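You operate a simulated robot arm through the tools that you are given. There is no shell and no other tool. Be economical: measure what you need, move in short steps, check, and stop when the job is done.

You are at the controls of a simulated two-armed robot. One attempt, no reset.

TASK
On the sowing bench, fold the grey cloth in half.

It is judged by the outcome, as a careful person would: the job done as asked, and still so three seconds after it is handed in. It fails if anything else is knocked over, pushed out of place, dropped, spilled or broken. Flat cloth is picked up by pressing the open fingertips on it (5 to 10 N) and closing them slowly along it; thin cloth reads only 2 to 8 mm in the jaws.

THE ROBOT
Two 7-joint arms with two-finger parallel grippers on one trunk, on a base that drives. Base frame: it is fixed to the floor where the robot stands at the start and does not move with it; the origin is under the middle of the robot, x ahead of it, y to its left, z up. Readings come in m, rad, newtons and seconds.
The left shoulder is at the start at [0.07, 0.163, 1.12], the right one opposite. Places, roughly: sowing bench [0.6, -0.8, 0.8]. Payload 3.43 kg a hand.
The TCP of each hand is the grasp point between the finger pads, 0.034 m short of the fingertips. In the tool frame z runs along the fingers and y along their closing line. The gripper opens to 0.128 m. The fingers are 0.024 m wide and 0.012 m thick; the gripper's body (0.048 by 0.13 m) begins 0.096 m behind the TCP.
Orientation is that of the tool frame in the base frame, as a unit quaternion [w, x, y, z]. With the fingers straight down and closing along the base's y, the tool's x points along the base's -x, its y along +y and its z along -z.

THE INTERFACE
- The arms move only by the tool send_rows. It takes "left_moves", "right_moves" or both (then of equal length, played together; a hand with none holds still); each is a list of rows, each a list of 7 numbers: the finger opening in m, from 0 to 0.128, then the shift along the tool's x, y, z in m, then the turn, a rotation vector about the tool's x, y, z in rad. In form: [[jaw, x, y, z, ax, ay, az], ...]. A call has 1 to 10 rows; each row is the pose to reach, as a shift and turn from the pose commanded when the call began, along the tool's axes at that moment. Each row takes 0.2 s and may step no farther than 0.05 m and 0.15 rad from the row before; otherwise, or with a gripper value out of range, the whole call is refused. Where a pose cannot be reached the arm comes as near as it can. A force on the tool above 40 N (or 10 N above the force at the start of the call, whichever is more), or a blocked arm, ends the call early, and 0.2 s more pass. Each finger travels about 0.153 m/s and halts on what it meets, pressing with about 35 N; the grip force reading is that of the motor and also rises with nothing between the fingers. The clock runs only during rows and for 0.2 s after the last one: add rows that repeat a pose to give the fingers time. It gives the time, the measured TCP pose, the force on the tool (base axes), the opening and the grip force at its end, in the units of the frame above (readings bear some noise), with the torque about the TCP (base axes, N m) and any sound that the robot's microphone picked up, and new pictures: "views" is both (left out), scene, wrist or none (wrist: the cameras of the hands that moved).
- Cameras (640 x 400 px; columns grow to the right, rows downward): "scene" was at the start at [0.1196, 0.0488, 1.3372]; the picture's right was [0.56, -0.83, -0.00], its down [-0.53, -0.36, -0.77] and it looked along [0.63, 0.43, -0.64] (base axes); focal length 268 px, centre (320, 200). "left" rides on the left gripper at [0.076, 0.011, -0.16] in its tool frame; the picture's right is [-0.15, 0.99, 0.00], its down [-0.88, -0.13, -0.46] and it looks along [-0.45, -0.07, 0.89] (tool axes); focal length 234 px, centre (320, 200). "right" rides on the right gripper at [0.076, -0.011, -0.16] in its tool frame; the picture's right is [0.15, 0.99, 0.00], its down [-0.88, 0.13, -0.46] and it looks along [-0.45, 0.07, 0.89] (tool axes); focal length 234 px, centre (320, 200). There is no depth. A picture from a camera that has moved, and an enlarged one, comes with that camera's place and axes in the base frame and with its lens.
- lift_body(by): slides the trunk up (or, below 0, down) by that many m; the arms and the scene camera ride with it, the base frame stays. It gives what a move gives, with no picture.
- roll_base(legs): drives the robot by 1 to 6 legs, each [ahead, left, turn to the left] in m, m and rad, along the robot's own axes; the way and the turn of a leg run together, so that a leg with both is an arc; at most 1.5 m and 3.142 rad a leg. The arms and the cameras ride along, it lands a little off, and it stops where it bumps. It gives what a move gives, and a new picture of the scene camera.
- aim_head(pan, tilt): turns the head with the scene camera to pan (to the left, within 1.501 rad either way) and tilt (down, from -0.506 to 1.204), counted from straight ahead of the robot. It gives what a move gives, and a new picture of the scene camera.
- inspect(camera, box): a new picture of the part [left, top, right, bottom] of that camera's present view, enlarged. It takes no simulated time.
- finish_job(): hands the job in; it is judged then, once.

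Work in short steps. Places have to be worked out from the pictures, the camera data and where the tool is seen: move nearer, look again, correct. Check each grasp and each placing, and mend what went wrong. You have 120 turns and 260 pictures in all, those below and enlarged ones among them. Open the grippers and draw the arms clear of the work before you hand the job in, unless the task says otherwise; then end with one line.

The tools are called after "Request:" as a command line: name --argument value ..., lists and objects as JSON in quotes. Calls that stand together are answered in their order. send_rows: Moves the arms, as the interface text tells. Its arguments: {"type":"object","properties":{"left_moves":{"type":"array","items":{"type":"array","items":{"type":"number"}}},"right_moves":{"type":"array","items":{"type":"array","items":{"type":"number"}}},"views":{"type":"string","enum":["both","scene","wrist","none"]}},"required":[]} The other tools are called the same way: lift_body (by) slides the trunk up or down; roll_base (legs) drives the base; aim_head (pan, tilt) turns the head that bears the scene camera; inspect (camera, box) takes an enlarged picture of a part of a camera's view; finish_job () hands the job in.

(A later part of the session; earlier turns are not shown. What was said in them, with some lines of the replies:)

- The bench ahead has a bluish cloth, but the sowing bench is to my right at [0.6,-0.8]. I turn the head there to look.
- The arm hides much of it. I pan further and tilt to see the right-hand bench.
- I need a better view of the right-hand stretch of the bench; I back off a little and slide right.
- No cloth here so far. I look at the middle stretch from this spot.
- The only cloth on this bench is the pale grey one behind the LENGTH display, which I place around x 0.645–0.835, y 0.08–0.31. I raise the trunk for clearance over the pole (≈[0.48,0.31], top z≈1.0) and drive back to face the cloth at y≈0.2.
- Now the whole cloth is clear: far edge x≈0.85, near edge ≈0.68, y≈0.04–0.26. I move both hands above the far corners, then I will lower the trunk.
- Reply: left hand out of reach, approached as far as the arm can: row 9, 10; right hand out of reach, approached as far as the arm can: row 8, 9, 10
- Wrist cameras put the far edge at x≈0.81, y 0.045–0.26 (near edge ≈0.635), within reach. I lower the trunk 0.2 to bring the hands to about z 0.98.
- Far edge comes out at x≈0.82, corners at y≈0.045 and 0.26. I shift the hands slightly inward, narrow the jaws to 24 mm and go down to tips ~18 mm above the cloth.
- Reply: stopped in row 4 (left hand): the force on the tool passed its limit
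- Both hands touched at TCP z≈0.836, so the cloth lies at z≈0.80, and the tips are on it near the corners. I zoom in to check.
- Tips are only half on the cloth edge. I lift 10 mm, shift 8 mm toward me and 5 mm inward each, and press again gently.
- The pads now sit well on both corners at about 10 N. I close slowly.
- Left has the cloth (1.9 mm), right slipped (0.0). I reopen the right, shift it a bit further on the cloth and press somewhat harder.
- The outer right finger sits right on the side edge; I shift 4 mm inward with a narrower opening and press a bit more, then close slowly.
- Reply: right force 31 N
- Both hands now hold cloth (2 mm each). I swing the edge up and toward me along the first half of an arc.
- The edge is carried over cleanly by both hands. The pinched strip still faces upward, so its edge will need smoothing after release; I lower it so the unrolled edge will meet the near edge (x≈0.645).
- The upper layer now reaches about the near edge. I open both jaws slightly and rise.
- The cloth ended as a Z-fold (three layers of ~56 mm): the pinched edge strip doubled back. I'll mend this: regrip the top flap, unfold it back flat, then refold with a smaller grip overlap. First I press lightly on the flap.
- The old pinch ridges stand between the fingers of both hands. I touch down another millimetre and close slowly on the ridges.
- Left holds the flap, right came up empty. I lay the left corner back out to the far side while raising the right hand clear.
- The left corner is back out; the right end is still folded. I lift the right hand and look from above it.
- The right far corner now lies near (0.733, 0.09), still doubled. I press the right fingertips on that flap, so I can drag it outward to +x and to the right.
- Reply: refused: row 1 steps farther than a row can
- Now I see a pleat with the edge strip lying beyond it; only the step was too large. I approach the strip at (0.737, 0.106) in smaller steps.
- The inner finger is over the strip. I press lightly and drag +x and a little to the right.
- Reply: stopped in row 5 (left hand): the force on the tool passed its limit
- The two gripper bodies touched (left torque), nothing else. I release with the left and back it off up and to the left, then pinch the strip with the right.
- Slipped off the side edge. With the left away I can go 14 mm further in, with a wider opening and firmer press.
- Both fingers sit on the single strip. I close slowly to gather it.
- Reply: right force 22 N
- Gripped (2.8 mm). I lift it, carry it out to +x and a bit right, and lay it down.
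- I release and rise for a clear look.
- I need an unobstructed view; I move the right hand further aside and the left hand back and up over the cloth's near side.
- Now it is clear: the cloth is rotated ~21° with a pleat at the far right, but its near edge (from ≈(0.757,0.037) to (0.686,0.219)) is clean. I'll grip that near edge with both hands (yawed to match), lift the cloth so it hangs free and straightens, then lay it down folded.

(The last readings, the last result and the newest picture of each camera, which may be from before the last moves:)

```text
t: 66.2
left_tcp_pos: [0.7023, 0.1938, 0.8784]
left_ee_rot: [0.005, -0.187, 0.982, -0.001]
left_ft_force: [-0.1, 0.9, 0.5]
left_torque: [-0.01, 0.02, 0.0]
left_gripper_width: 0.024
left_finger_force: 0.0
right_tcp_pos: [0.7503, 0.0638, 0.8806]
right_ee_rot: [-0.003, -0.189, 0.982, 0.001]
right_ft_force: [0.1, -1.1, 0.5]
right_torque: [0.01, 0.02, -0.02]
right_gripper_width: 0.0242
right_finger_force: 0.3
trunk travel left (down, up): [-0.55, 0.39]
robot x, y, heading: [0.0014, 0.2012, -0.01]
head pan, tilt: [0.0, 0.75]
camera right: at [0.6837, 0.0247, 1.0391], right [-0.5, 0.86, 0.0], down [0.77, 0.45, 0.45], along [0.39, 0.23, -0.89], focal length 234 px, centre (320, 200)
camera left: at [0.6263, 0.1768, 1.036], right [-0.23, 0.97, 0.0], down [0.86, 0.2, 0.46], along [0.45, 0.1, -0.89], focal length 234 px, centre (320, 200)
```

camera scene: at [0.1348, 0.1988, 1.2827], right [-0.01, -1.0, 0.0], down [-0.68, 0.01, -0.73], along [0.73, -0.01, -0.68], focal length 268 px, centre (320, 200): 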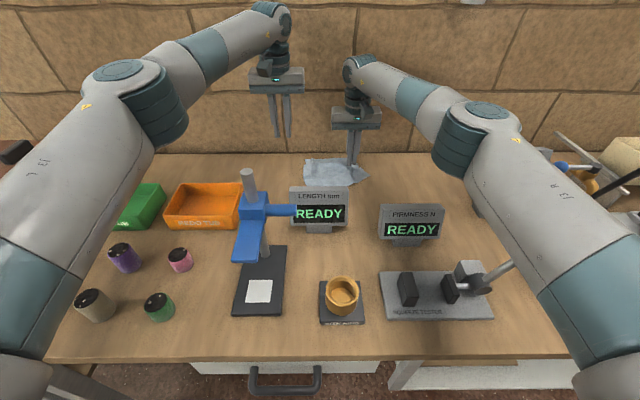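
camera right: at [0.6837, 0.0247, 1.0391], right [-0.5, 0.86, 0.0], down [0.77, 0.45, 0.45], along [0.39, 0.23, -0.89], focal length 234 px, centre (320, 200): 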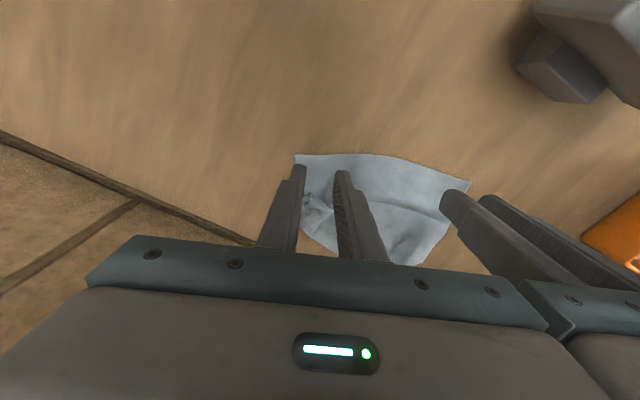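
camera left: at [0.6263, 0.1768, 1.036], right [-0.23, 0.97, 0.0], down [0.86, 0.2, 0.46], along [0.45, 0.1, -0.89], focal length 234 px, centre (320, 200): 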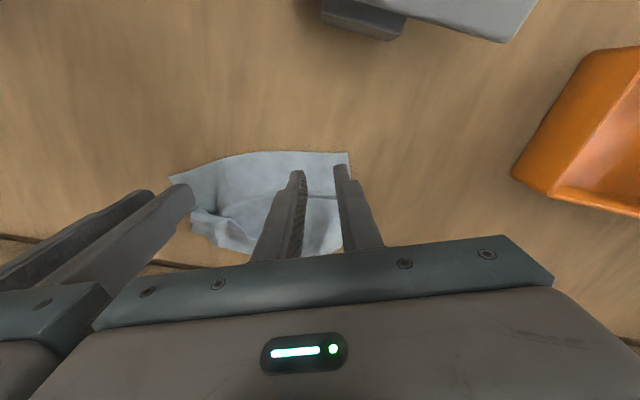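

Positions match the corners well. I descend and press both hands.

Request:
send_rows --left_moves '[[0.024, 0, 0, 0.02, 0, 0, 0], [0.024, 0, 0, 0.035, 0, 0, 0], [0.024, 0, 0, 0.041, 0, 0, 0], [0.024, 0, 0, 0.044, 0, 0, 0], [0.024, 0, 0, 0.044, 0, 0, 0]]' --right_moves '[[0.024, 0, 0, 0.02, 0, 0, 0], [0.024, 0, 0, 0.035, 0, 0, 0], [0.024, 0, 0, 0.042, 0, 0, 0], [0.024, 0, 0, 0.0455, 0, 0, 0], [0.024, 0, 0, 0.0455, 0, 0, 0]]' --views "wrist"

Request:
inspect --camera "right" --box '[240, 110, 480, 260]'

Request:
inspect --camera "left" --box '[160, 110, 400, 260]'

```text
t: 67.4
left_tcp_pos: [0.702, 0.195, 0.8361]
left_ee_rot: [0.006, -0.187, 0.982, -0.003]
left_ft_force: [1.3, 0.0, 5.1]
left_torque: [0.06, -0.01, 0.0]
left_gripper_width: 0.0242
left_finger_force: 0.0
right_tcp_pos: [0.7478, 0.0644, 0.8348]
right_ee_rot: [-0.002, -0.189, 0.982, 0.001]
right_ft_force: [1.1, 0.5, 1.3]
right_torque: [0.02, -0.01, 0.0]
right_gripper_width: 0.024
right_finger_force: 0.1
trunk travel left (down, up): [-0.55, 0.39]
robot x, y, heading: [0.0038, 0.2015, -0.01]
head pan, tilt: [0.0, 0.75]
camera right: at [0.6829, 0.0255, 0.9944], right [-0.5, 0.86, 0.0], down [0.77, 0.45, 0.45], along [0.39, 0.23, -0.89], focal length 234 px, centre (320, 200)
camera left: at [0.6263, 0.1785, 0.9933], right [-0.23, 0.97, -0.01], down [0.86, 0.2, 0.47], along [0.45, 0.1, -0.88], focal length 234 px, centre (320, 200)
```

right: 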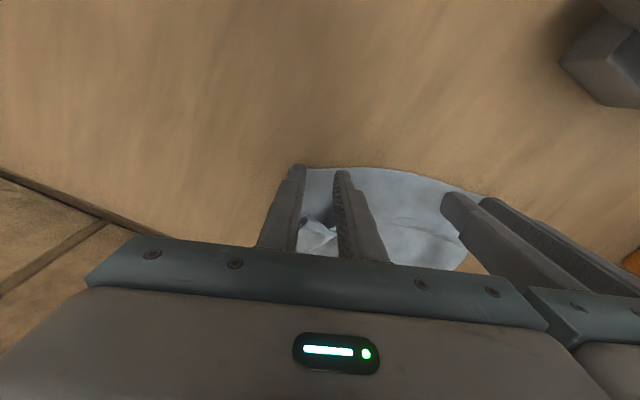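
left: 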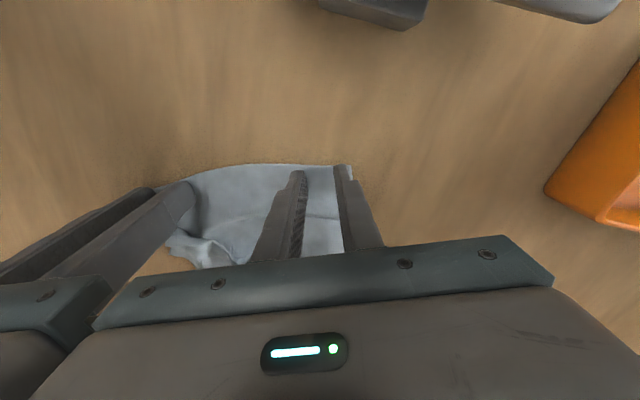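

```text
2.67 times, centred on (360, 185) of right
camera zoom: at [0.6829, 0.0255, 0.9944], right [-0.5, 0.86, 0.0], down [0.77, 0.45, 0.45], along [0.39, 0.23, -0.89], focal length 624 px, centre (213, 240)
```

zoom: 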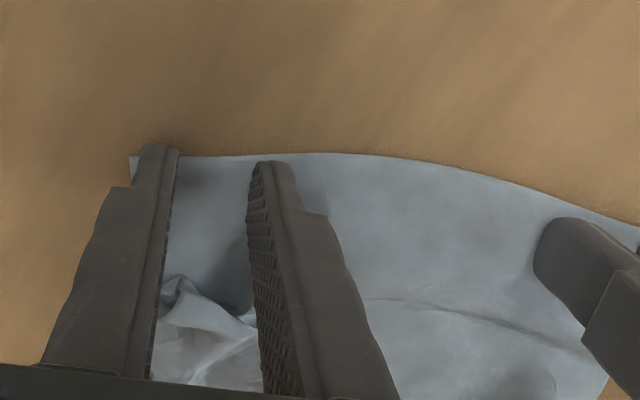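

```text
2.67 times, centred on (280, 185) of left
camera zoom: at [0.6263, 0.1785, 0.9933], right [-0.23, 0.97, -0.01], down [0.86, 0.2, 0.47], along [0.45, 0.1, -0.88], focal length 624 px, centre (427, 240)
```

zoom: 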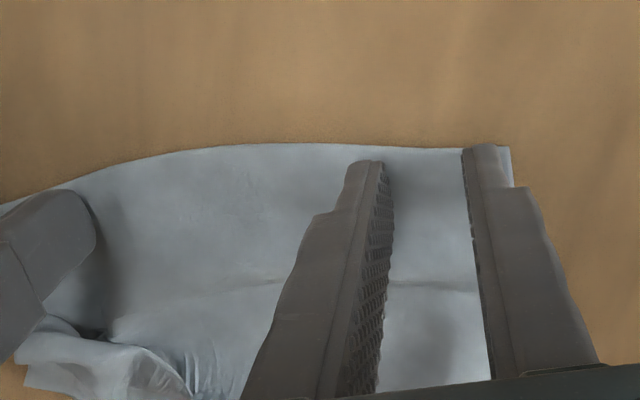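

Both pads lie fully on the near edge. I press a bit more and close slowly.

Request:
send_rows --left_moves '[[0.024, 0, 0, 0.0012, 0, 0, 0], [0.021, 0, 0, 0.0012, 0, 0, 0], [0.018, 0, 0, 0.0012, 0, 0, 0], [0.015, 0, 0, 0.0012, 0, 0, 0], [0.012, 0, 0, 0.0012, 0, 0, 0], [0.009, 0, 0, 0.0012, 0, 0, 0], [0.006, 0, 0, 0.0012, 0, 0, 0], [0.003, 0, 0, 0.0012, 0, 0, 0], [0, 0, 0, 0.0012, 0, 0, 0], [0, 0, 0, 0.0012, 0, 0, 0]]' --right_moves '[[0.024, 0, 0.001, 0.002, 0, 0, 0], [0.021, 0, 0.001, 0.002, 0, 0, 0], [0.018, 0, 0.001, 0.002, 0, 0, 0], [0.015, 0, 0.001, 0.002, 0, 0, 0], [0.012, 0, 0.001, 0.002, 0, 0, 0], [0.009, 0, 0.001, 0.002, 0, 0, 0], [0.006, 0, 0.001, 0.002, 0, 0, 0], [0.003, 0, 0.001, 0.002, 0, 0, 0], [0, 0, 0.001, 0.002, 0, 0, 0], [0, 0, 0.001, 0.002, 0, 0, 0]]' --views "wrist"

```text
t: 69.6
left_tcp_pos: [0.702, 0.1939, 0.8357]
left_ee_rot: [0.008, -0.188, 0.982, -0.004]
left_ft_force: [4.6, -9.4, 13.9]
left_torque: [-0.28, -0.12, 0.06]
left_gripper_width: 0.0016
left_finger_force: 35.2
right_tcp_pos: [0.7474, 0.0648, 0.8361]
right_ee_rot: [0.0, -0.19, 0.982, 0.002]
right_ft_force: [-2.2, 8.9, 9.5]
right_torque: [0.29, 0.08, 0.06]
right_gripper_width: 0.0019
right_finger_force: 34.9
trunk travel left (down, up): [-0.55, 0.39]
robot x, y, heading: [0.0021, 0.1961, -0.012]
head pan, tilt: [0.0, 0.75]
camera right: at [0.6808, 0.0271, 0.9939], right [-0.5, 0.86, 0.0], down [0.77, 0.45, 0.46], along [0.39, 0.23, -0.89], focal length 234 px, centre (320, 200)
camera left: at [0.6247, 0.178, 0.9931], right [-0.23, 0.97, -0.01], down [0.86, 0.2, 0.47], along [0.46, 0.1, -0.88], focal length 234 px, centre (320, 200)
```

right: 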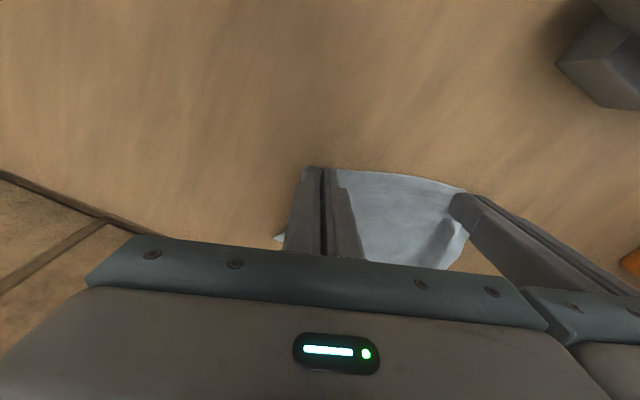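
left: 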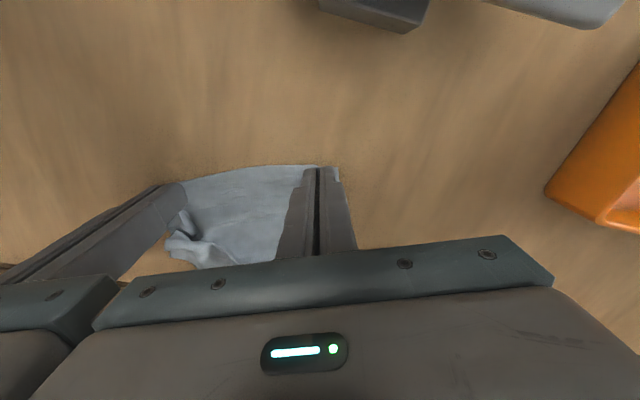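

Both hold (≈1.8 mm) with slight tension along the edge. I lift 0.2 m so the cloth hangs free.

Request:
send_rows --left_moves '[[0, 0, 0, -0.015, 0, 0, 0], [0, 0, 0, -0.035, 0, 0, 0], [0, 0, 0, -0.06, 0, 0, 0], [0, 0, 0, -0.085, 0, 0, 0], [0, 0, 0, -0.11, 0, 0, 0], [0, 0, 0, -0.135, 0, 0, 0], [0, 0, 0, -0.16, 0, 0, 0], [0, 0, 0, -0.185, 0, 0, 0], [0, 0, 0, -0.205, 0, 0, 0], [0, 0, 0, -0.205, 0, 0, 0]]' --right_moves '[[0, 0, 0, -0.015, 0, 0, 0], [0, 0, 0, -0.035, 0, 0, 0], [0, 0, 0, -0.06, 0, 0, 0], [0, 0, 0, -0.085, 0, 0, 0], [0, 0, 0, -0.11, 0, 0, 0], [0, 0, 0, -0.135, 0, 0, 0], [0, 0, 0, -0.16, 0, 0, 0], [0, 0, 0, -0.185, 0, 0, 0], [0, 0, 0, -0.205, 0, 0, 0], [0, 0, 0, -0.205, 0, 0, 0]]' --views "scene"

Request:
inspect --camera "scene" --box '[220, 60, 460, 210]'

```text
t: 71.8
left_tcp_pos: [0.7001, 0.195, 1.0377]
left_ee_rot: [0.005, -0.186, 0.983, -0.002]
left_ft_force: [5.5, -11.1, -0.3]
left_torque: [-0.39, -0.18, -0.02]
left_gripper_width: 0.0017
left_finger_force: 35.2
right_tcp_pos: [0.75, 0.0644, 1.0382]
right_ee_rot: [-0.001, -0.19, 0.982, 0.001]
right_ft_force: [-4.1, 12.0, 0.4]
right_torque: [0.41, 0.18, 0.07]
right_gripper_width: 0.002
right_finger_force: 34.6
trunk travel left (down, up): [-0.55, 0.39]
robot x, y, heading: [0.0033, 0.2011, -0.01]
head pan, tilt: [0.0, 0.75]
camera scene: at [0.1358, 0.1986, 1.2824], right [-0.01, -1.0, 0.0], down [-0.68, 0.01, -0.73], along [0.73, -0.01, -0.68], focal length 268 px, centre (320, 200)
```

scene: 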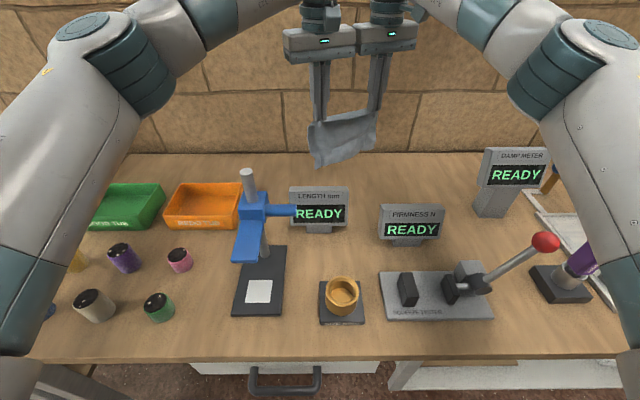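

```text
2.67 times, centred on (340, 135) of scene
camera zoom: at [0.1358, 0.1986, 1.2824], right [-0.01, -1.0, 0.0], down [-0.68, 0.01, -0.73], along [0.73, -0.01, -0.68], focal length 714 px, centre (267, 373)
```

zoom: 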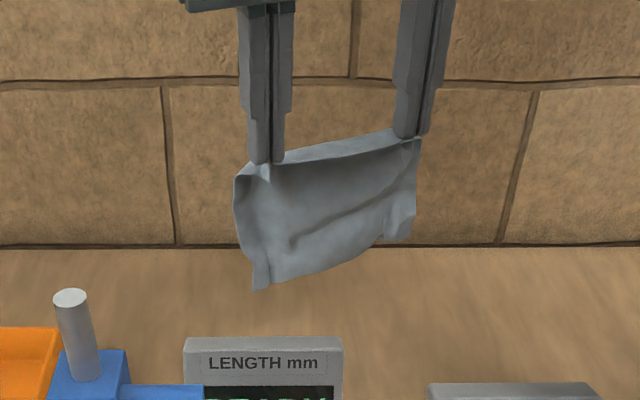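

It hangs, but a pleat stays at the lower right. I square the hands up at x≈0.70 and shake the cloth briskly up and down.

Request:
send_rows --left_moves '[[0, -0.002, 0.005, 0, 0, 0, 0.12], [0, -0.004, 0.01, 0, 0, 0, 0.24], [0, -0.0057, 0.015, 0, 0, 0, 0.37], [0, -0.0057, 0.015, -0.045, 0, 0, 0.37], [0, -0.0057, 0.015, 0, 0, 0, 0.37], [0, -0.0057, 0.015, -0.045, 0, 0, 0.37], [0, -0.0057, 0.015, 0, 0, 0, 0.37], [0, -0.0057, 0.015, -0.045, 0, 0, 0.37], [0, -0.0057, 0.015, 0, 0, 0, 0.37], [0, -0.0057, 0.015, 0, 0, 0, 0.37]]' --right_moves '[[0, 0.0145, 0.0085, 0, 0, 0, 0.12], [0, 0.029, 0.017, 0, 0, 0, 0.24], [0, 0.0436, 0.0254, 0, 0, 0, 0.37], [0, 0.0436, 0.0254, -0.045, 0, 0, 0.37], [0, 0.0436, 0.0254, 0, 0, 0, 0.37], [0, 0.0436, 0.0254, -0.045, 0, 0, 0.37], [0, 0.0436, 0.0254, 0, 0, 0, 0.37], [0, 0.0436, 0.0254, -0.045, 0, 0, 0.37], [0, 0.0436, 0.0254, 0, 0, 0, 0.37], [0, 0.0436, 0.0254, 0, 0, 0, 0.37]]' --views "scene"

Request:
inspect --camera "scene" --box '[220, 60, 460, 210]'

```text
t: 74.0
left_tcp_pos: [0.6986, 0.2108, 1.0405]
left_ee_rot: [0.006, -0.002, 1.0, -0.001]
left_ft_force: [0.5, -10.1, 0.4]
left_torque: [-0.39, -0.09, -0.03]
left_gripper_width: 0.0018
left_finger_force: 34.9
right_tcp_pos: [0.7008, 0.0719, 1.0393]
right_ee_rot: [-0.003, -0.005, 1.0, 0.001]
right_ft_force: [-1.1, 9.9, 0.4]
right_torque: [0.36, -0.02, 0.12]
right_gripper_width: 0.0018
right_finger_force: 34.7
trunk travel left (down, up): [-0.55, 0.39]
robot x, y, heading: [0.0015, 0.1969, -0.006]
head pan, tilt: [0.0, 0.75]
camera scene: at [0.1341, 0.1988, 1.2827], right [-0.01, -1.0, 0.0], down [-0.68, 0.01, -0.73], along [0.73, -0.01, -0.68], focal length 268 px, centre (320, 200)
```

scene: 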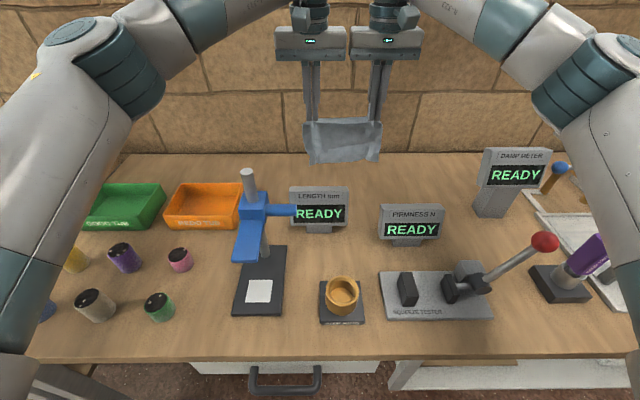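

```text
2.67 times, centred on (340, 135) of scene
camera zoom: at [0.1341, 0.1988, 1.2827], right [-0.01, -1.0, 0.0], down [-0.68, 0.01, -0.73], along [0.73, -0.01, -0.68], focal length 714 px, centre (267, 373)
```

zoom: 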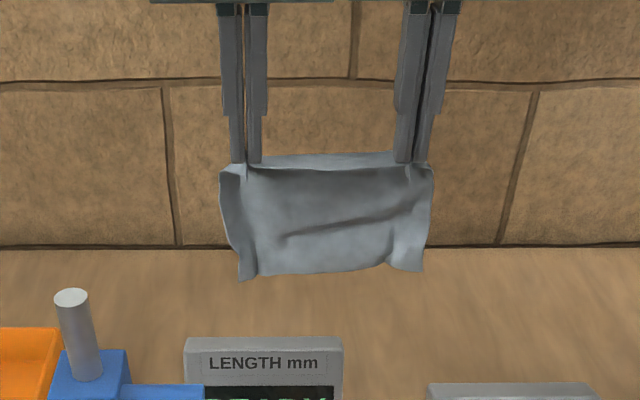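

The cloth is now squared and hanging nicely. I lower it until the bottom edge touches, then move toward the wall while lowering so the lower half lays out toward +x with the bottom edge staying near.

Request:
send_rows --left_moves '[[0, 0, 0, 0.03, 0, 0, 0], [0, 0, 0, 0.055, 0, 0, 0], [0, -0.005, 0, 0.068, 0, 0, 0], [0, -0.02, 0, 0.079, 0, 0, 0], [0, -0.035, 0, 0.091, 0, 0, 0], [0, -0.05, 0, 0.104, 0, 0, 0], [0, -0.062, 0, 0.117, 0, 0, 0], [0, -0.073, 0, 0.128, 0, 0, 0], [0, -0.08, 0, 0.138, 0, 0, 0], [0, -0.082, 0, 0.142, 0, 0, 0]]' --right_moves '[[0, 0, 0, 0.03, 0, 0, 0], [0, 0, 0, 0.055, 0, 0, 0], [0, -0.005, 0, 0.068, 0, 0, 0], [0, -0.02, 0, 0.079, 0, 0, 0], [0, -0.035, 0, 0.091, 0, 0, 0], [0, -0.05, 0, 0.104, 0, 0, 0], [0, -0.062, 0, 0.117, 0, 0, 0], [0, -0.073, 0, 0.128, 0, 0, 0], [0, -0.08, 0, 0.138, 0, 0, 0], [0, -0.082, 0, 0.142, 0, 0, 0]]' --views "both"

Request:
inspect --camera "scene" --box '[240, 90, 400, 215]'

```text
t: 76.2
left_tcp_pos: [0.7835, 0.2097, 0.8973]
left_ee_rot: [0.005, -0.002, 1.0, 0.0]
left_ft_force: [-0.1, -8.9, 0.4]
left_torque: [-0.33, -0.01, 0.03]
left_gripper_width: 0.0018
left_finger_force: 35.1
right_tcp_pos: [0.7809, 0.0739, 0.8963]
right_ee_rot: [-0.003, -0.005, 1.0, 0.001]
right_ft_force: [-0.8, 9.7, -0.3]
right_torque: [0.32, 0.0, 0.08]
right_gripper_width: 0.0018
right_finger_force: 34.7
trunk travel left (down, up): [-0.55, 0.39]
robot x, y, heading: [0.0018, 0.2002, -0.008]
head pan, tilt: [0.0, 0.75]
camera scene: at [0.1352, 0.1988, 1.2825], right [-0.01, -1.0, 0.0], down [-0.68, 0.01, -0.73], along [0.73, -0.01, -0.68], focal length 268 px, centre (320, 200)
camera right: at [0.7063, 0.0611, 1.0547], right [-0.16, 0.99, 0.0], down [0.88, 0.14, 0.45], along [0.45, 0.07, -0.89], focal length 234 px, centre (320, 200)
camera left: at [0.7063, 0.2223, 1.0552], right [0.14, 0.99, 0.0], down [0.88, -0.13, 0.47], along [0.46, -0.07, -0.88], focal length 234 px, centre (320, 200)
```

scene: 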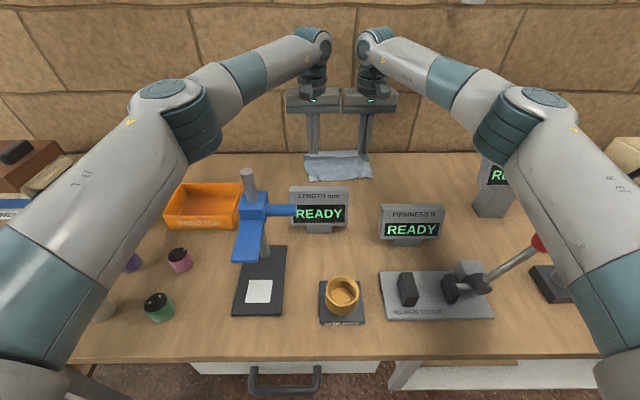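
right: 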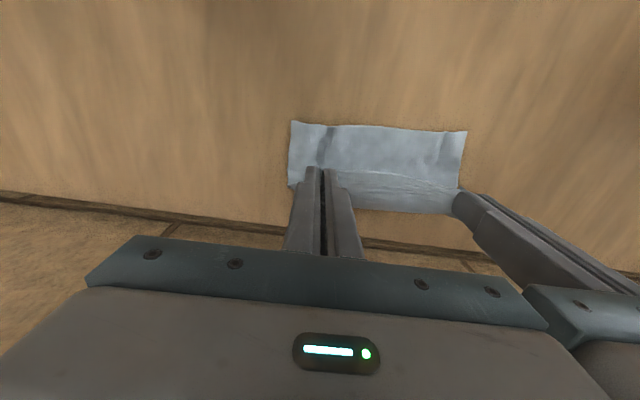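
left: 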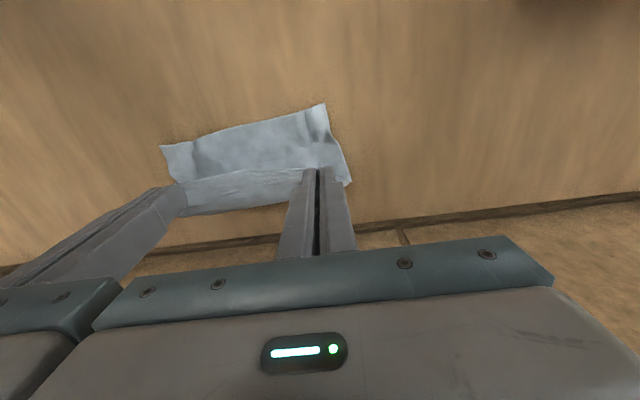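

```text
3.20 times, centred on (320, 152) of scene
camera zoom: at [0.1352, 0.1988, 1.2825], right [-0.01, -1.0, 0.0], down [-0.68, 0.01, -0.73], along [0.73, -0.01, -0.68], focal length 857 px, centre (320, 352)
```

zoom: 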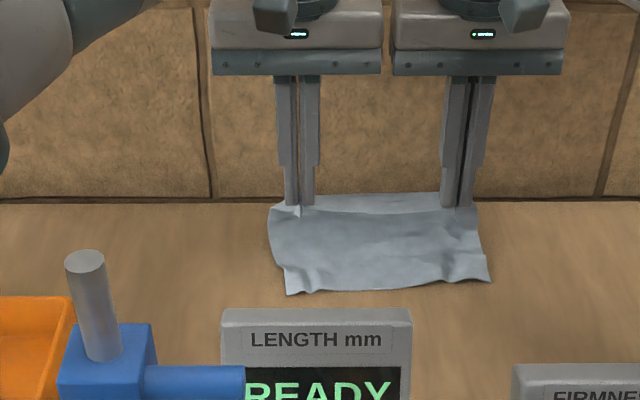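

The lower half is laid with its edge at x≈0.73–0.75 and the bulge toward the wall, just as wanted. I now bring the held edge down onto that lower edge (slight yaw to match its ~6° tilt).

Request:
send_rows --left_moves '[[0, 0.006, -0.002, 0.007, 0, 0, -0.02], [0, 0.012, -0.004, 0.014, 0, 0, -0.04], [0, 0.019, -0.006, 0.022, 0, 0, -0.06], [0, 0.025, -0.008, 0.03, 0, 0, -0.08], [0, 0.031, -0.01, 0.037, 0, 0, -0.1], [0, 0.036, -0.01, 0.044, 0, 0, -0.1], [0, 0.039, -0.01, 0.051, 0, 0, -0.1], [0, 0.039, -0.01, 0.056, 0, 0, -0.1]]' --right_moves '[[0, 0.003, -0.002, 0.007, 0, 0, -0.02], [0, 0.007, -0.004, 0.014, 0, 0, -0.04], [0, 0.01, -0.006, 0.022, 0, 0, -0.06], [0, 0.014, -0.008, 0.03, 0, 0, -0.08], [0, 0.017, -0.01, 0.037, 0, 0, -0.1], [0, 0.02, -0.01, 0.044, 0, 0, -0.1], [0, 0.022, -0.01, 0.051, 0, 0, -0.1], [0, 0.022, -0.01, 0.055, 0, 0, -0.1]]' --views "wrist"

Request:
inspect --camera "right" --box '[260, 90, 500, 240]'

Request:
inspect --camera "left" --box '[140, 90, 380, 240]'

```text
t: 78.0
left_tcp_pos: [0.7458, 0.2017, 0.841]
left_ee_rot: [0.006, -0.053, 0.999, -0.001]
left_ft_force: [1.8, -10.4, 0.3]
left_torque: [-0.39, -0.05, 0.0]
left_gripper_width: 0.0019
left_finger_force: 35.1
right_tcp_pos: [0.7591, 0.0629, 0.841]
right_ee_rot: [-0.002, -0.056, 0.998, 0.001]
right_ft_force: [-1.3, 10.7, 0.4]
right_torque: [0.39, 0.06, 0.06]
right_gripper_width: 0.0019
right_finger_force: 34.9
trunk travel left (down, up): [-0.55, 0.39]
robot x, y, heading: [0.0033, 0.2002, -0.009]
head pan, tilt: [0.0, 0.75]
camera right: at [0.6849, 0.0432, 1.0001], right [-0.25, 0.97, 0.0], down [0.86, 0.23, 0.45], along [0.44, 0.12, -0.89], focal length 234 px, centre (320, 200)
camera left: at [0.6677, 0.2044, 0.9988], right [0.04, 1.0, 0.0], down [0.88, -0.04, 0.47], along [0.47, -0.02, -0.88], focal length 234 px, centre (320, 200)
```

right: 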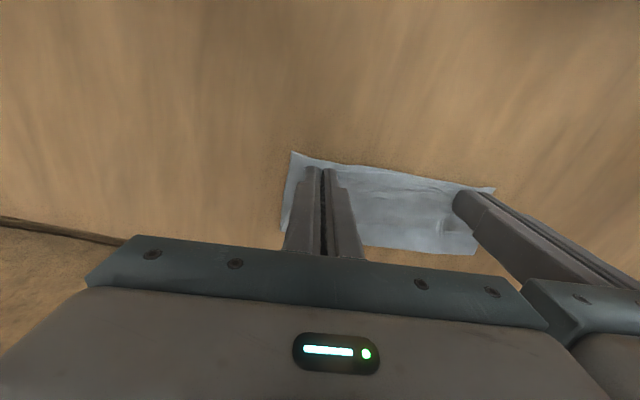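
left: 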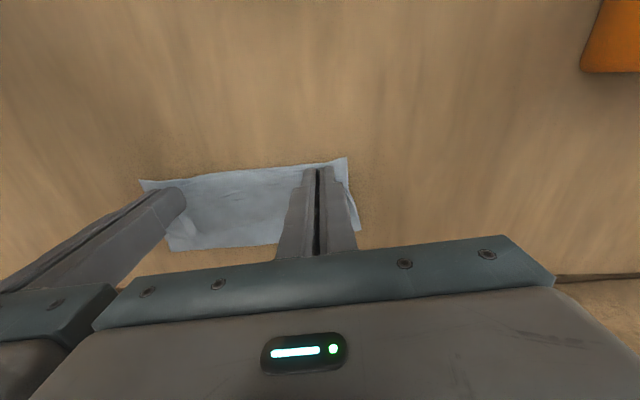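

```text
2.67 times, centred on (380, 165) of right
camera zoom: at [0.6849, 0.0432, 1.0001], right [-0.25, 0.97, 0.0], down [0.86, 0.23, 0.45], along [0.44, 0.12, -0.89], focal length 624 px, centre (160, 293)
```

zoom: 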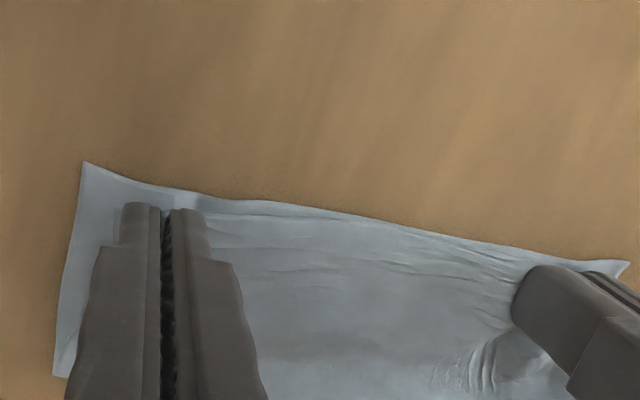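

```text
2.67 times, centred on (260, 165) of left
camera zoom: at [0.6677, 0.2044, 0.9988], right [0.04, 1.0, 0.0], down [0.88, -0.04, 0.47], along [0.47, -0.02, -0.88], focal length 624 px, centre (480, 293)
```

zoom: 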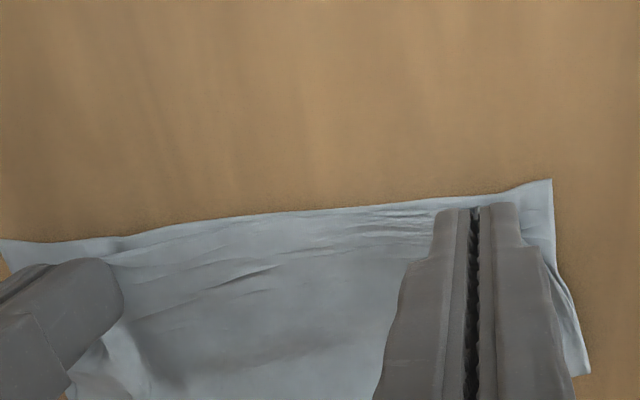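

The upper edge lies within a few mm of the lower one. I nudge 3 mm nearer, set down, open gently and rise straight up.

Request:
send_rows --left_moves '[[0, 0.003, -0.001, 0.002, 0, 0, 0], [0, 0.003, -0.001, 0.004, 0, 0, 0], [0.005, 0.003, -0.001, 0.004, 0, 0, 0], [0.012, 0.003, -0.001, 0.003, 0, 0, 0], [0.018, 0.003, -0.001, 0.002, 0, 0, 0], [0.018, 0.003, -0.001, -0.01, 0, 0, 0], [0.018, 0.003, -0.001, -0.03, 0, 0, 0], [0.018, 0.003, -0.001, -0.07, 0, 0, 0], [0.018, 0.003, 0.01, -0.11, 0, 0, 0], [0.018, 0.003, 0.03, -0.13, 0, 0, 0]]' --right_moves '[[0, 0.004, 0.001, 0.002, 0, 0, 0], [0, 0.004, 0.001, 0.004, 0, 0, 0], [0.005, 0.004, 0.001, 0.004, 0, 0, 0], [0.012, 0.004, 0.001, 0.003, 0, 0, 0], [0.018, 0.004, 0.001, 0.002, 0, 0, 0], [0.018, 0.004, 0.001, -0.01, 0, 0, 0], [0.018, 0.004, 0.001, -0.03, 0, 0, 0], [0.018, 0.004, 0.001, -0.07, 0, 0, 0], [0.018, 0.004, -0.01, -0.11, 0, 0, 0], [0.018, 0.004, -0.03, -0.13, 0, 0, 0]]' --views "wrist"

Request:
inspect --camera "right" --box '[300, 90, 500, 215]'

Request:
inspect --camera "left" --box '[140, 90, 340, 215]'

```text
t: 80.2
left_tcp_pos: [0.7369, 0.2302, 0.972]
left_ee_rot: [0.006, -0.052, 0.999, -0.001]
left_ft_force: [0.4, -0.2, 0.2]
left_torque: [-0.02, -0.01, -0.04]
left_gripper_width: 0.0178
left_finger_force: 0.1
right_tcp_pos: [0.7597, 0.0327, 0.9714]
right_ee_rot: [-0.003, -0.054, 0.999, 0.0]
right_ft_force: [0.5, 0.7, -0.1]
right_torque: [0.01, 0.0, -0.01]
right_gripper_width: 0.0179
right_finger_force: 0.0
trunk travel left (down, up): [-0.55, 0.39]
robot x, y, heading: [0.0036, 0.1986, -0.008]
head pan, tilt: [0.0, 0.75]
camera right: at [0.6853, 0.0124, 1.1302], right [-0.25, 0.97, 0.0], down [0.86, 0.23, 0.45], along [0.44, 0.12, -0.89], focal length 234 px, centre (320, 200)
camera left: at [0.6596, 0.2346, 1.1294], right [0.04, 1.0, 0.0], down [0.88, -0.04, 0.47], along [0.47, -0.02, -0.88], focal length 234 px, centre (320, 200)
```

right: 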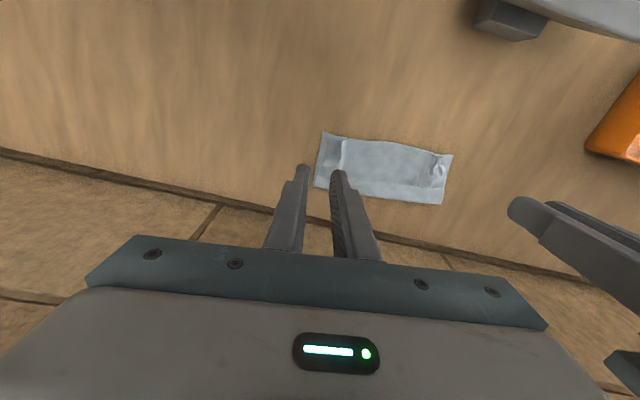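
left: 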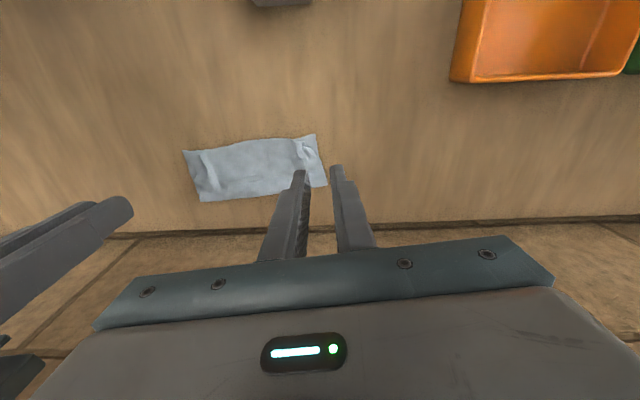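

```text
3.20 times, centred on (400, 152) of right
camera zoom: at [0.6853, 0.0124, 1.1302], right [-0.25, 0.97, 0.0], down [0.86, 0.23, 0.45], along [0.44, 0.12, -0.89], focal length 749 px, centre (64, 352)
```

zoom: 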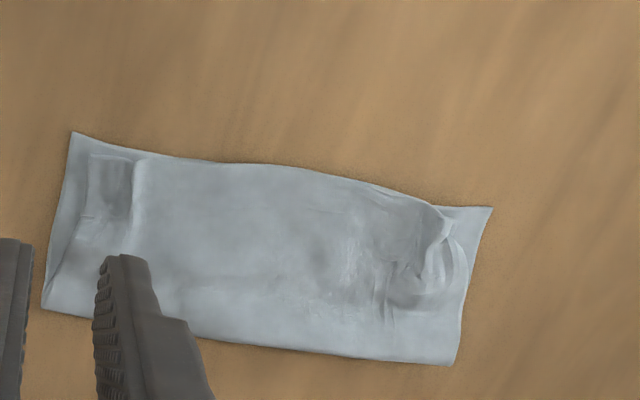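

```text
3.20 times, centred on (240, 152) of left
camera zoom: at [0.6596, 0.2346, 1.1294], right [0.04, 1.0, 0.0], down [0.88, -0.04, 0.47], along [0.47, -0.02, -0.88], focal length 749 px, centre (576, 352)
```

zoom: 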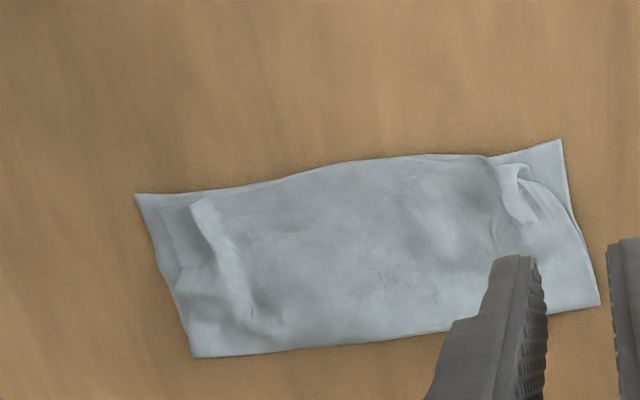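

The cloth is folded in half: far/near edges align and depth is ~83 mm. Only small pinch ridges pull the two upper corners in, so I'll go back to each ridge and lightly spread the fingers to smooth it out.

Request:
send_rows --left_moves '[[0.018, -0.002, -0.02, 0.04, 0, 0, 0], [0.018, -0.002, -0.031, 0.08, 0, 0, 0], [0.018, -0.002, -0.031, 0.115, 0, 0, 0], [0.018, -0.002, -0.031, 0.13, 0, 0, 0], [0.018, -0.002, -0.031, 0.134, 0, 0, 0], [0.018, -0.002, -0.031, 0.134, 0, 0, 0]]' --right_moves '[[0.018, -0.001, 0.02, 0.04, 0, 0, 0], [0.018, -0.001, 0.031, 0.08, 0, 0, 0], [0.018, -0.001, 0.031, 0.115, 0, 0, 0], [0.018, -0.001, 0.031, 0.13, 0, 0, 0], [0.018, -0.001, 0.031, 0.134, 0, 0, 0], [0.018, -0.001, 0.031, 0.134, 0, 0, 0]]' --views "wrist"

Request:
inspect --camera "right" --box '[240, 110, 400, 210]'

Request:
inspect --camera "left" --box '[240, 110, 400, 210]'

```text
t: 81.6
left_tcp_pos: [0.7444, 0.1996, 0.8377]
left_ee_rot: [0.006, -0.053, 0.999, -0.002]
left_ft_force: [0.1, 1.0, 1.6]
left_torque: [0.03, -0.01, 0.01]
left_gripper_width: 0.0182
left_finger_force: 0.2
right_tcp_pos: [0.7566, 0.0649, 0.8381]
right_ee_rot: [-0.002, -0.055, 0.998, 0.001]
right_ft_force: [-0.1, 0.2, 1.0]
right_torque: [0.0, 0.01, 0.04]
right_gripper_width: 0.0181
right_finger_force: 0.0
trunk travel left (down, up): [-0.55, 0.39]
robot x, y, heading: [0.0003, 0.1981, -0.006]
head pan, tilt: [0.0, 0.75]
camera right: at [0.6826, 0.0444, 0.9959], right [-0.25, 0.97, 0.0], down [0.86, 0.23, 0.45], along [0.44, 0.12, -0.89], focal length 234 px, centre (320, 200)
camera left: at [0.6669, 0.2038, 0.9948], right [0.04, 1.0, 0.0], down [0.88, -0.04, 0.47], along [0.47, -0.02, -0.88], focal length 234 px, centre (320, 200)
```

right: 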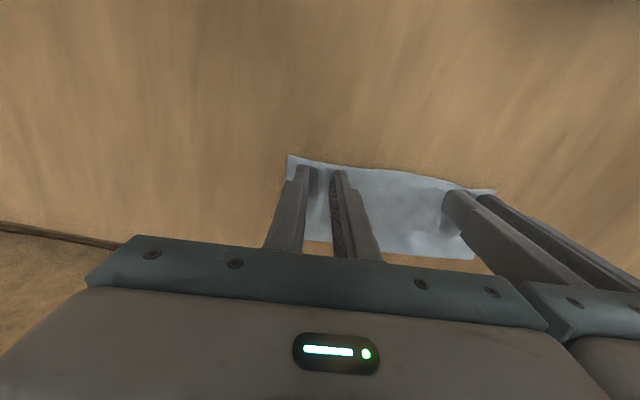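
left: 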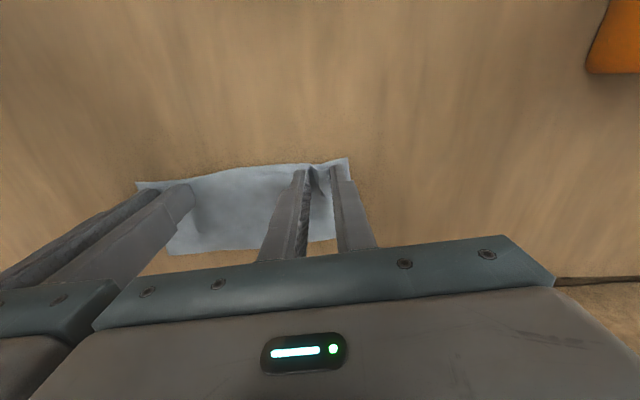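

```text
4.00 times, centred on (320, 160) of right
camera zoom: at [0.6826, 0.0444, 0.9959], right [-0.25, 0.97, 0.0], down [0.86, 0.23, 0.45], along [0.44, 0.12, -0.89], focal length 937 px, centre (320, 360)
```

zoom: 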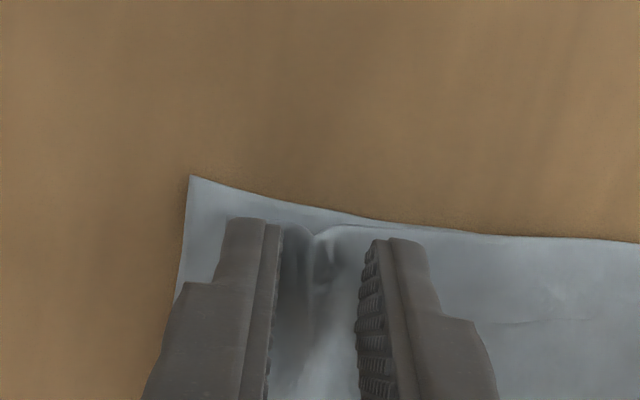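

```text
4.00 times, centred on (320, 160) of left
camera zoom: at [0.6669, 0.2038, 0.9948], right [0.04, 1.0, 0.0], down [0.88, -0.04, 0.47], along [0.47, -0.02, -0.88], focal length 937 px, centre (320, 360)
```

zoom: 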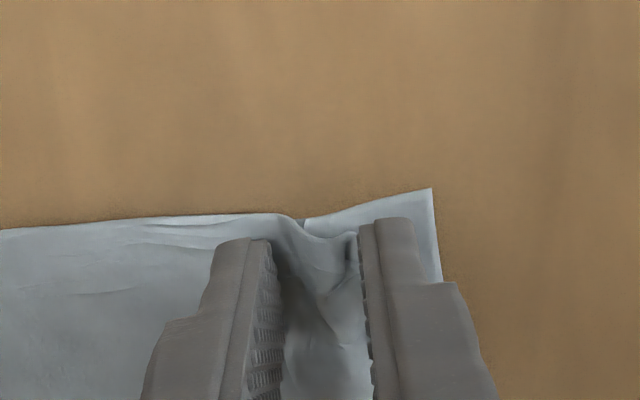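

Fingers straddle the ridges. I press lightly, spread the jaws slowly and rise.

Request:
send_rows --left_moves '[[0.02, 0, 0, 0.001, 0, 0, 0], [0.023, 0, 0.0015, 0.001, 0, 0, 0], [0.026, 0, 0.003, 0.001, 0, 0, 0], [0.029, 0, 0.004, 0.001, 0, 0, 0], [0.032, 0, 0.005, 0.001, 0, 0, 0], [0.032, 0, 0.005, -0.01, 0, 0, 0], [0.032, 0, 0.005, -0.04, 0, 0, 0], [0.032, 0, 0.005, -0.08, 0, 0, 0], [0.032, 0, 0.02, -0.11, 0, 0, 0], [0.032, 0, 0.04, -0.13, 0, 0, 0]]' --right_moves '[[0.02, 0, 0, 0.001, 0, 0, 0], [0.023, 0, -0.0015, 0.001, 0, 0, 0], [0.026, 0, -0.003, 0.001, 0, 0, 0], [0.029, 0, -0.004, 0.001, 0, 0, 0], [0.032, 0, -0.005, 0.001, 0, 0, 0], [0.032, 0, -0.005, -0.01, 0, 0, 0], [0.032, 0, -0.005, -0.04, 0, 0, 0], [0.032, 0, -0.005, -0.08, 0, 0, 0], [0.032, 0, -0.02, -0.11, 0, 0, 0], [0.032, 0, -0.04, -0.13, 0, 0, 0]]' --views "wrist"

Request:
inspect --camera "right" --box '[300, 90, 500, 215]'

Request:
inspect --camera "left" --box '[140, 90, 340, 215]'

```text
t: 83.8
left_tcp_pos: [0.7371, 0.2404, 0.9663]
left_ee_rot: [0.006, -0.052, 0.999, -0.002]
left_ft_force: [0.8, -0.1, 0.2]
left_torque: [-0.03, -0.04, 0.0]
left_gripper_width: 0.0319
left_finger_force: 0.2
right_tcp_pos: [0.7615, 0.0226, 0.968]
right_ee_rot: [-0.002, -0.055, 0.998, 0.0]
right_ft_force: [0.9, 0.6, 0.6]
right_torque: [0.03, 0.02, -0.01]
right_gripper_width: 0.0319
right_finger_force: 0.0
trunk travel left (down, up): [-0.55, 0.39]
robot x, y, heading: [-0.0003, 0.1991, -0.013]
head pan, tilt: [0.0, 0.75]
camera right: at [0.6869, 0.0038, 1.127], right [-0.25, 0.97, 0.0], down [0.86, 0.23, 0.45], along [0.44, 0.12, -0.89], focal length 234 px, centre (320, 200)
camera left: at [0.6596, 0.2443, 1.1255], right [0.04, 1.0, 0.0], down [0.88, -0.04, 0.47], along [0.47, -0.02, -0.88], focal length 234 px, centre (320, 200)
```

right: 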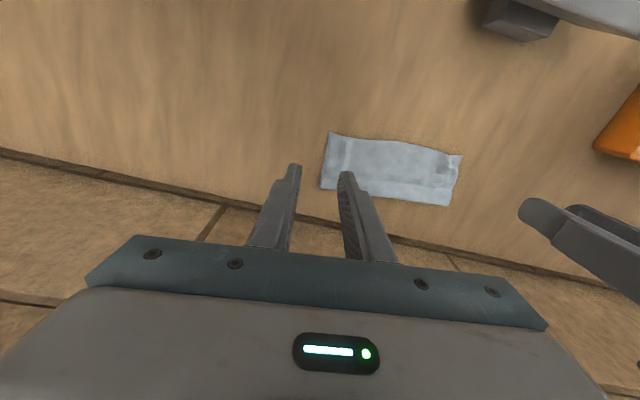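
left: 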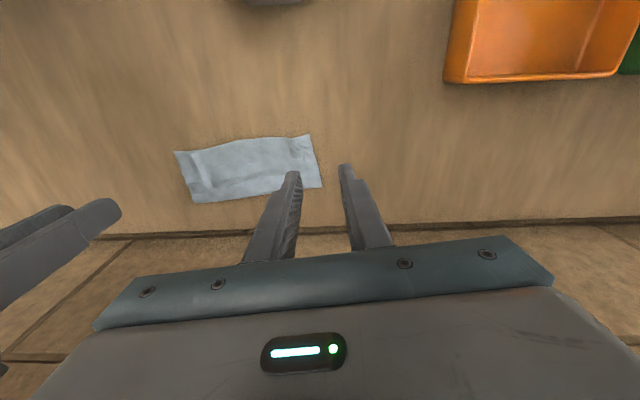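

```text
3.20 times, centred on (400, 152) of right
camera zoom: at [0.6869, 0.0038, 1.127], right [-0.25, 0.97, 0.0], down [0.86, 0.23, 0.45], along [0.44, 0.12, -0.89], focal length 749 px, centre (64, 352)
```

zoom: 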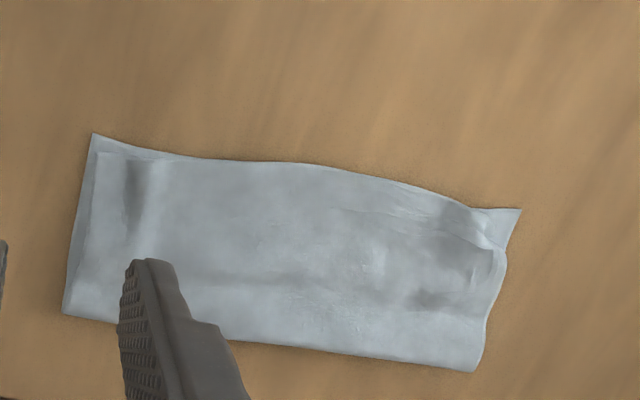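

```text
3.20 times, centred on (240, 152) of left
camera zoom: at [0.6596, 0.2443, 1.1255], right [0.04, 1.0, 0.0], down [0.88, -0.04, 0.47], along [0.47, -0.02, -0.88], focal length 749 px, centre (576, 352)
```

zoom: 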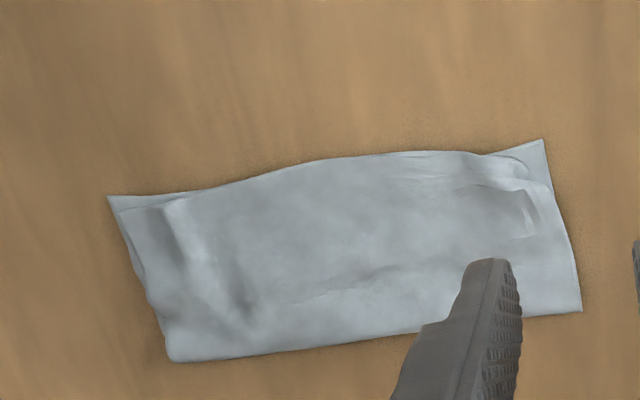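

The ridges smoothed out and the corners nearly coincide. I raise the trunk and draw the arms clear, then take a last look.

Request:
lift_body --by 0.2

Request:
send_rows --left_moves '[[0.05, 0.0, 0.03, -0.02, 0, 0, 0], [0.08, 0.03, 0.06, -0.02, 0, 0, 0], [0.1, 0.06, 0.09, -0.02, 0, 0, 0], [0.1, 0.09, 0.12, -0.02, 0, 0, 0]]' --right_moves '[[0.05, 0.0, -0.03, -0.02, 0, 0, 0], [0.08, 0.03, -0.06, -0.02, 0, 0, 0], [0.1, 0.06, -0.09, -0.02, 0, 0, 0], [0.1, 0.09, -0.12, -0.02, 0, 0, 0]]' --views "scene"

Request:
inspect --camera "scene" --box '[240, 160, 440, 285]'

```text
t: 85.9
left_tcp_pos: [0.7386, 0.2404, 1.1667]
left_ee_rot: [0.006, -0.053, 0.999, -0.002]
left_ft_force: [-0.3, 0.9, 1.0]
left_torque: [0.0, 0.01, 0.01]
left_gripper_width: 0.0321
left_finger_force: 0.0
right_tcp_pos: [0.7619, 0.0233, 1.1666]
right_ee_rot: [-0.002, -0.054, 0.999, 0.0]
right_ft_force: [-0.3, 0.7, 0.1]
right_torque: [-0.01, 0.02, 0.03]
right_gripper_width: 0.032
right_finger_force: 0.1
trunk travel left (down, up): [-0.75, 0.19]
robot x, y, heading: [0.0041, 0.2005, -0.008]
head pan, tilt: [0.0, 0.75]
```

```text
t: 86.9
left_tcp_pos: [0.6331, 0.3499, 1.1861]
left_ee_rot: [0.006, -0.052, 0.999, -0.002]
left_ft_force: [-0.6, 0.3, 0.1]
left_torque: [0.01, -0.07, 0.0]
left_gripper_width: 0.1
left_finger_force: 0.0
right_tcp_pos: [0.6853, -0.1062, 1.1888]
right_ee_rot: [-0.001, -0.057, 0.998, 0.001]
right_ft_force: [-0.1, -0.6, 0.1]
right_torque: [-0.03, 0.01, -0.02]
right_gripper_width: 0.1
right_finger_force: 0.0
trunk travel left (down, up): [-0.75, 0.19]
robot x, y, heading: [0.0055, 0.2015, -0.012]
head pan, tilt: [0.0, 0.75]
camera scene: at [0.1324, 0.1988, 1.4829], right [-0.01, -1.0, 0.0], down [-0.68, 0.01, -0.73], along [0.73, -0.01, -0.68], focal length 268 px, centre (320, 200)
```

scene: 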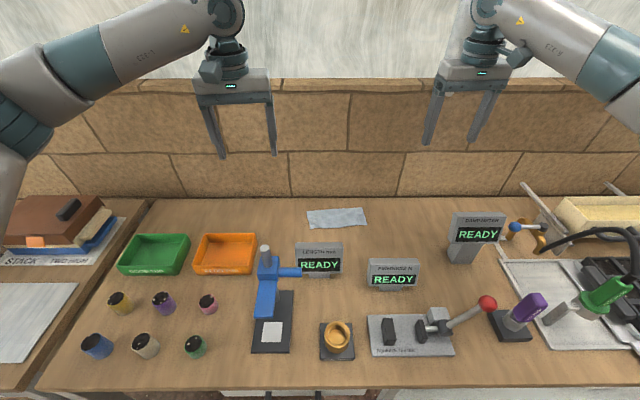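

```text
3.20 times, centred on (340, 222) of scene
camera zoom: at [0.1324, 0.1988, 1.4829], right [-0.01, -1.0, 0.0], down [-0.68, 0.01, -0.73], along [0.73, -0.01, -0.68], focal length 857 px, centre (256, 128)
```

zoom: 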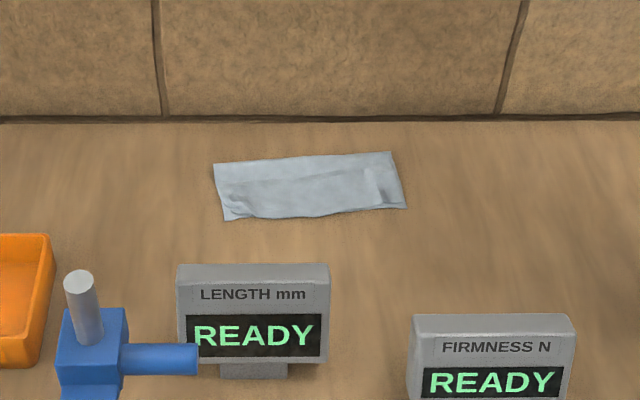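

The cloth lies folded in half, everything else on the bench is where it was, and the grippers are open and clear. I hand it in.

Request:
finish_job

```text
The job is handed in.
```

The grey cloth on the sowing bench is folded in half, with its edges and corners lined up to within a few millimetres. It now lies about 8 cm nearer the wall and turned slightly, because the first fold went wrong and I had to lift the cloth and refold it. Nothing else on the bench was moved.
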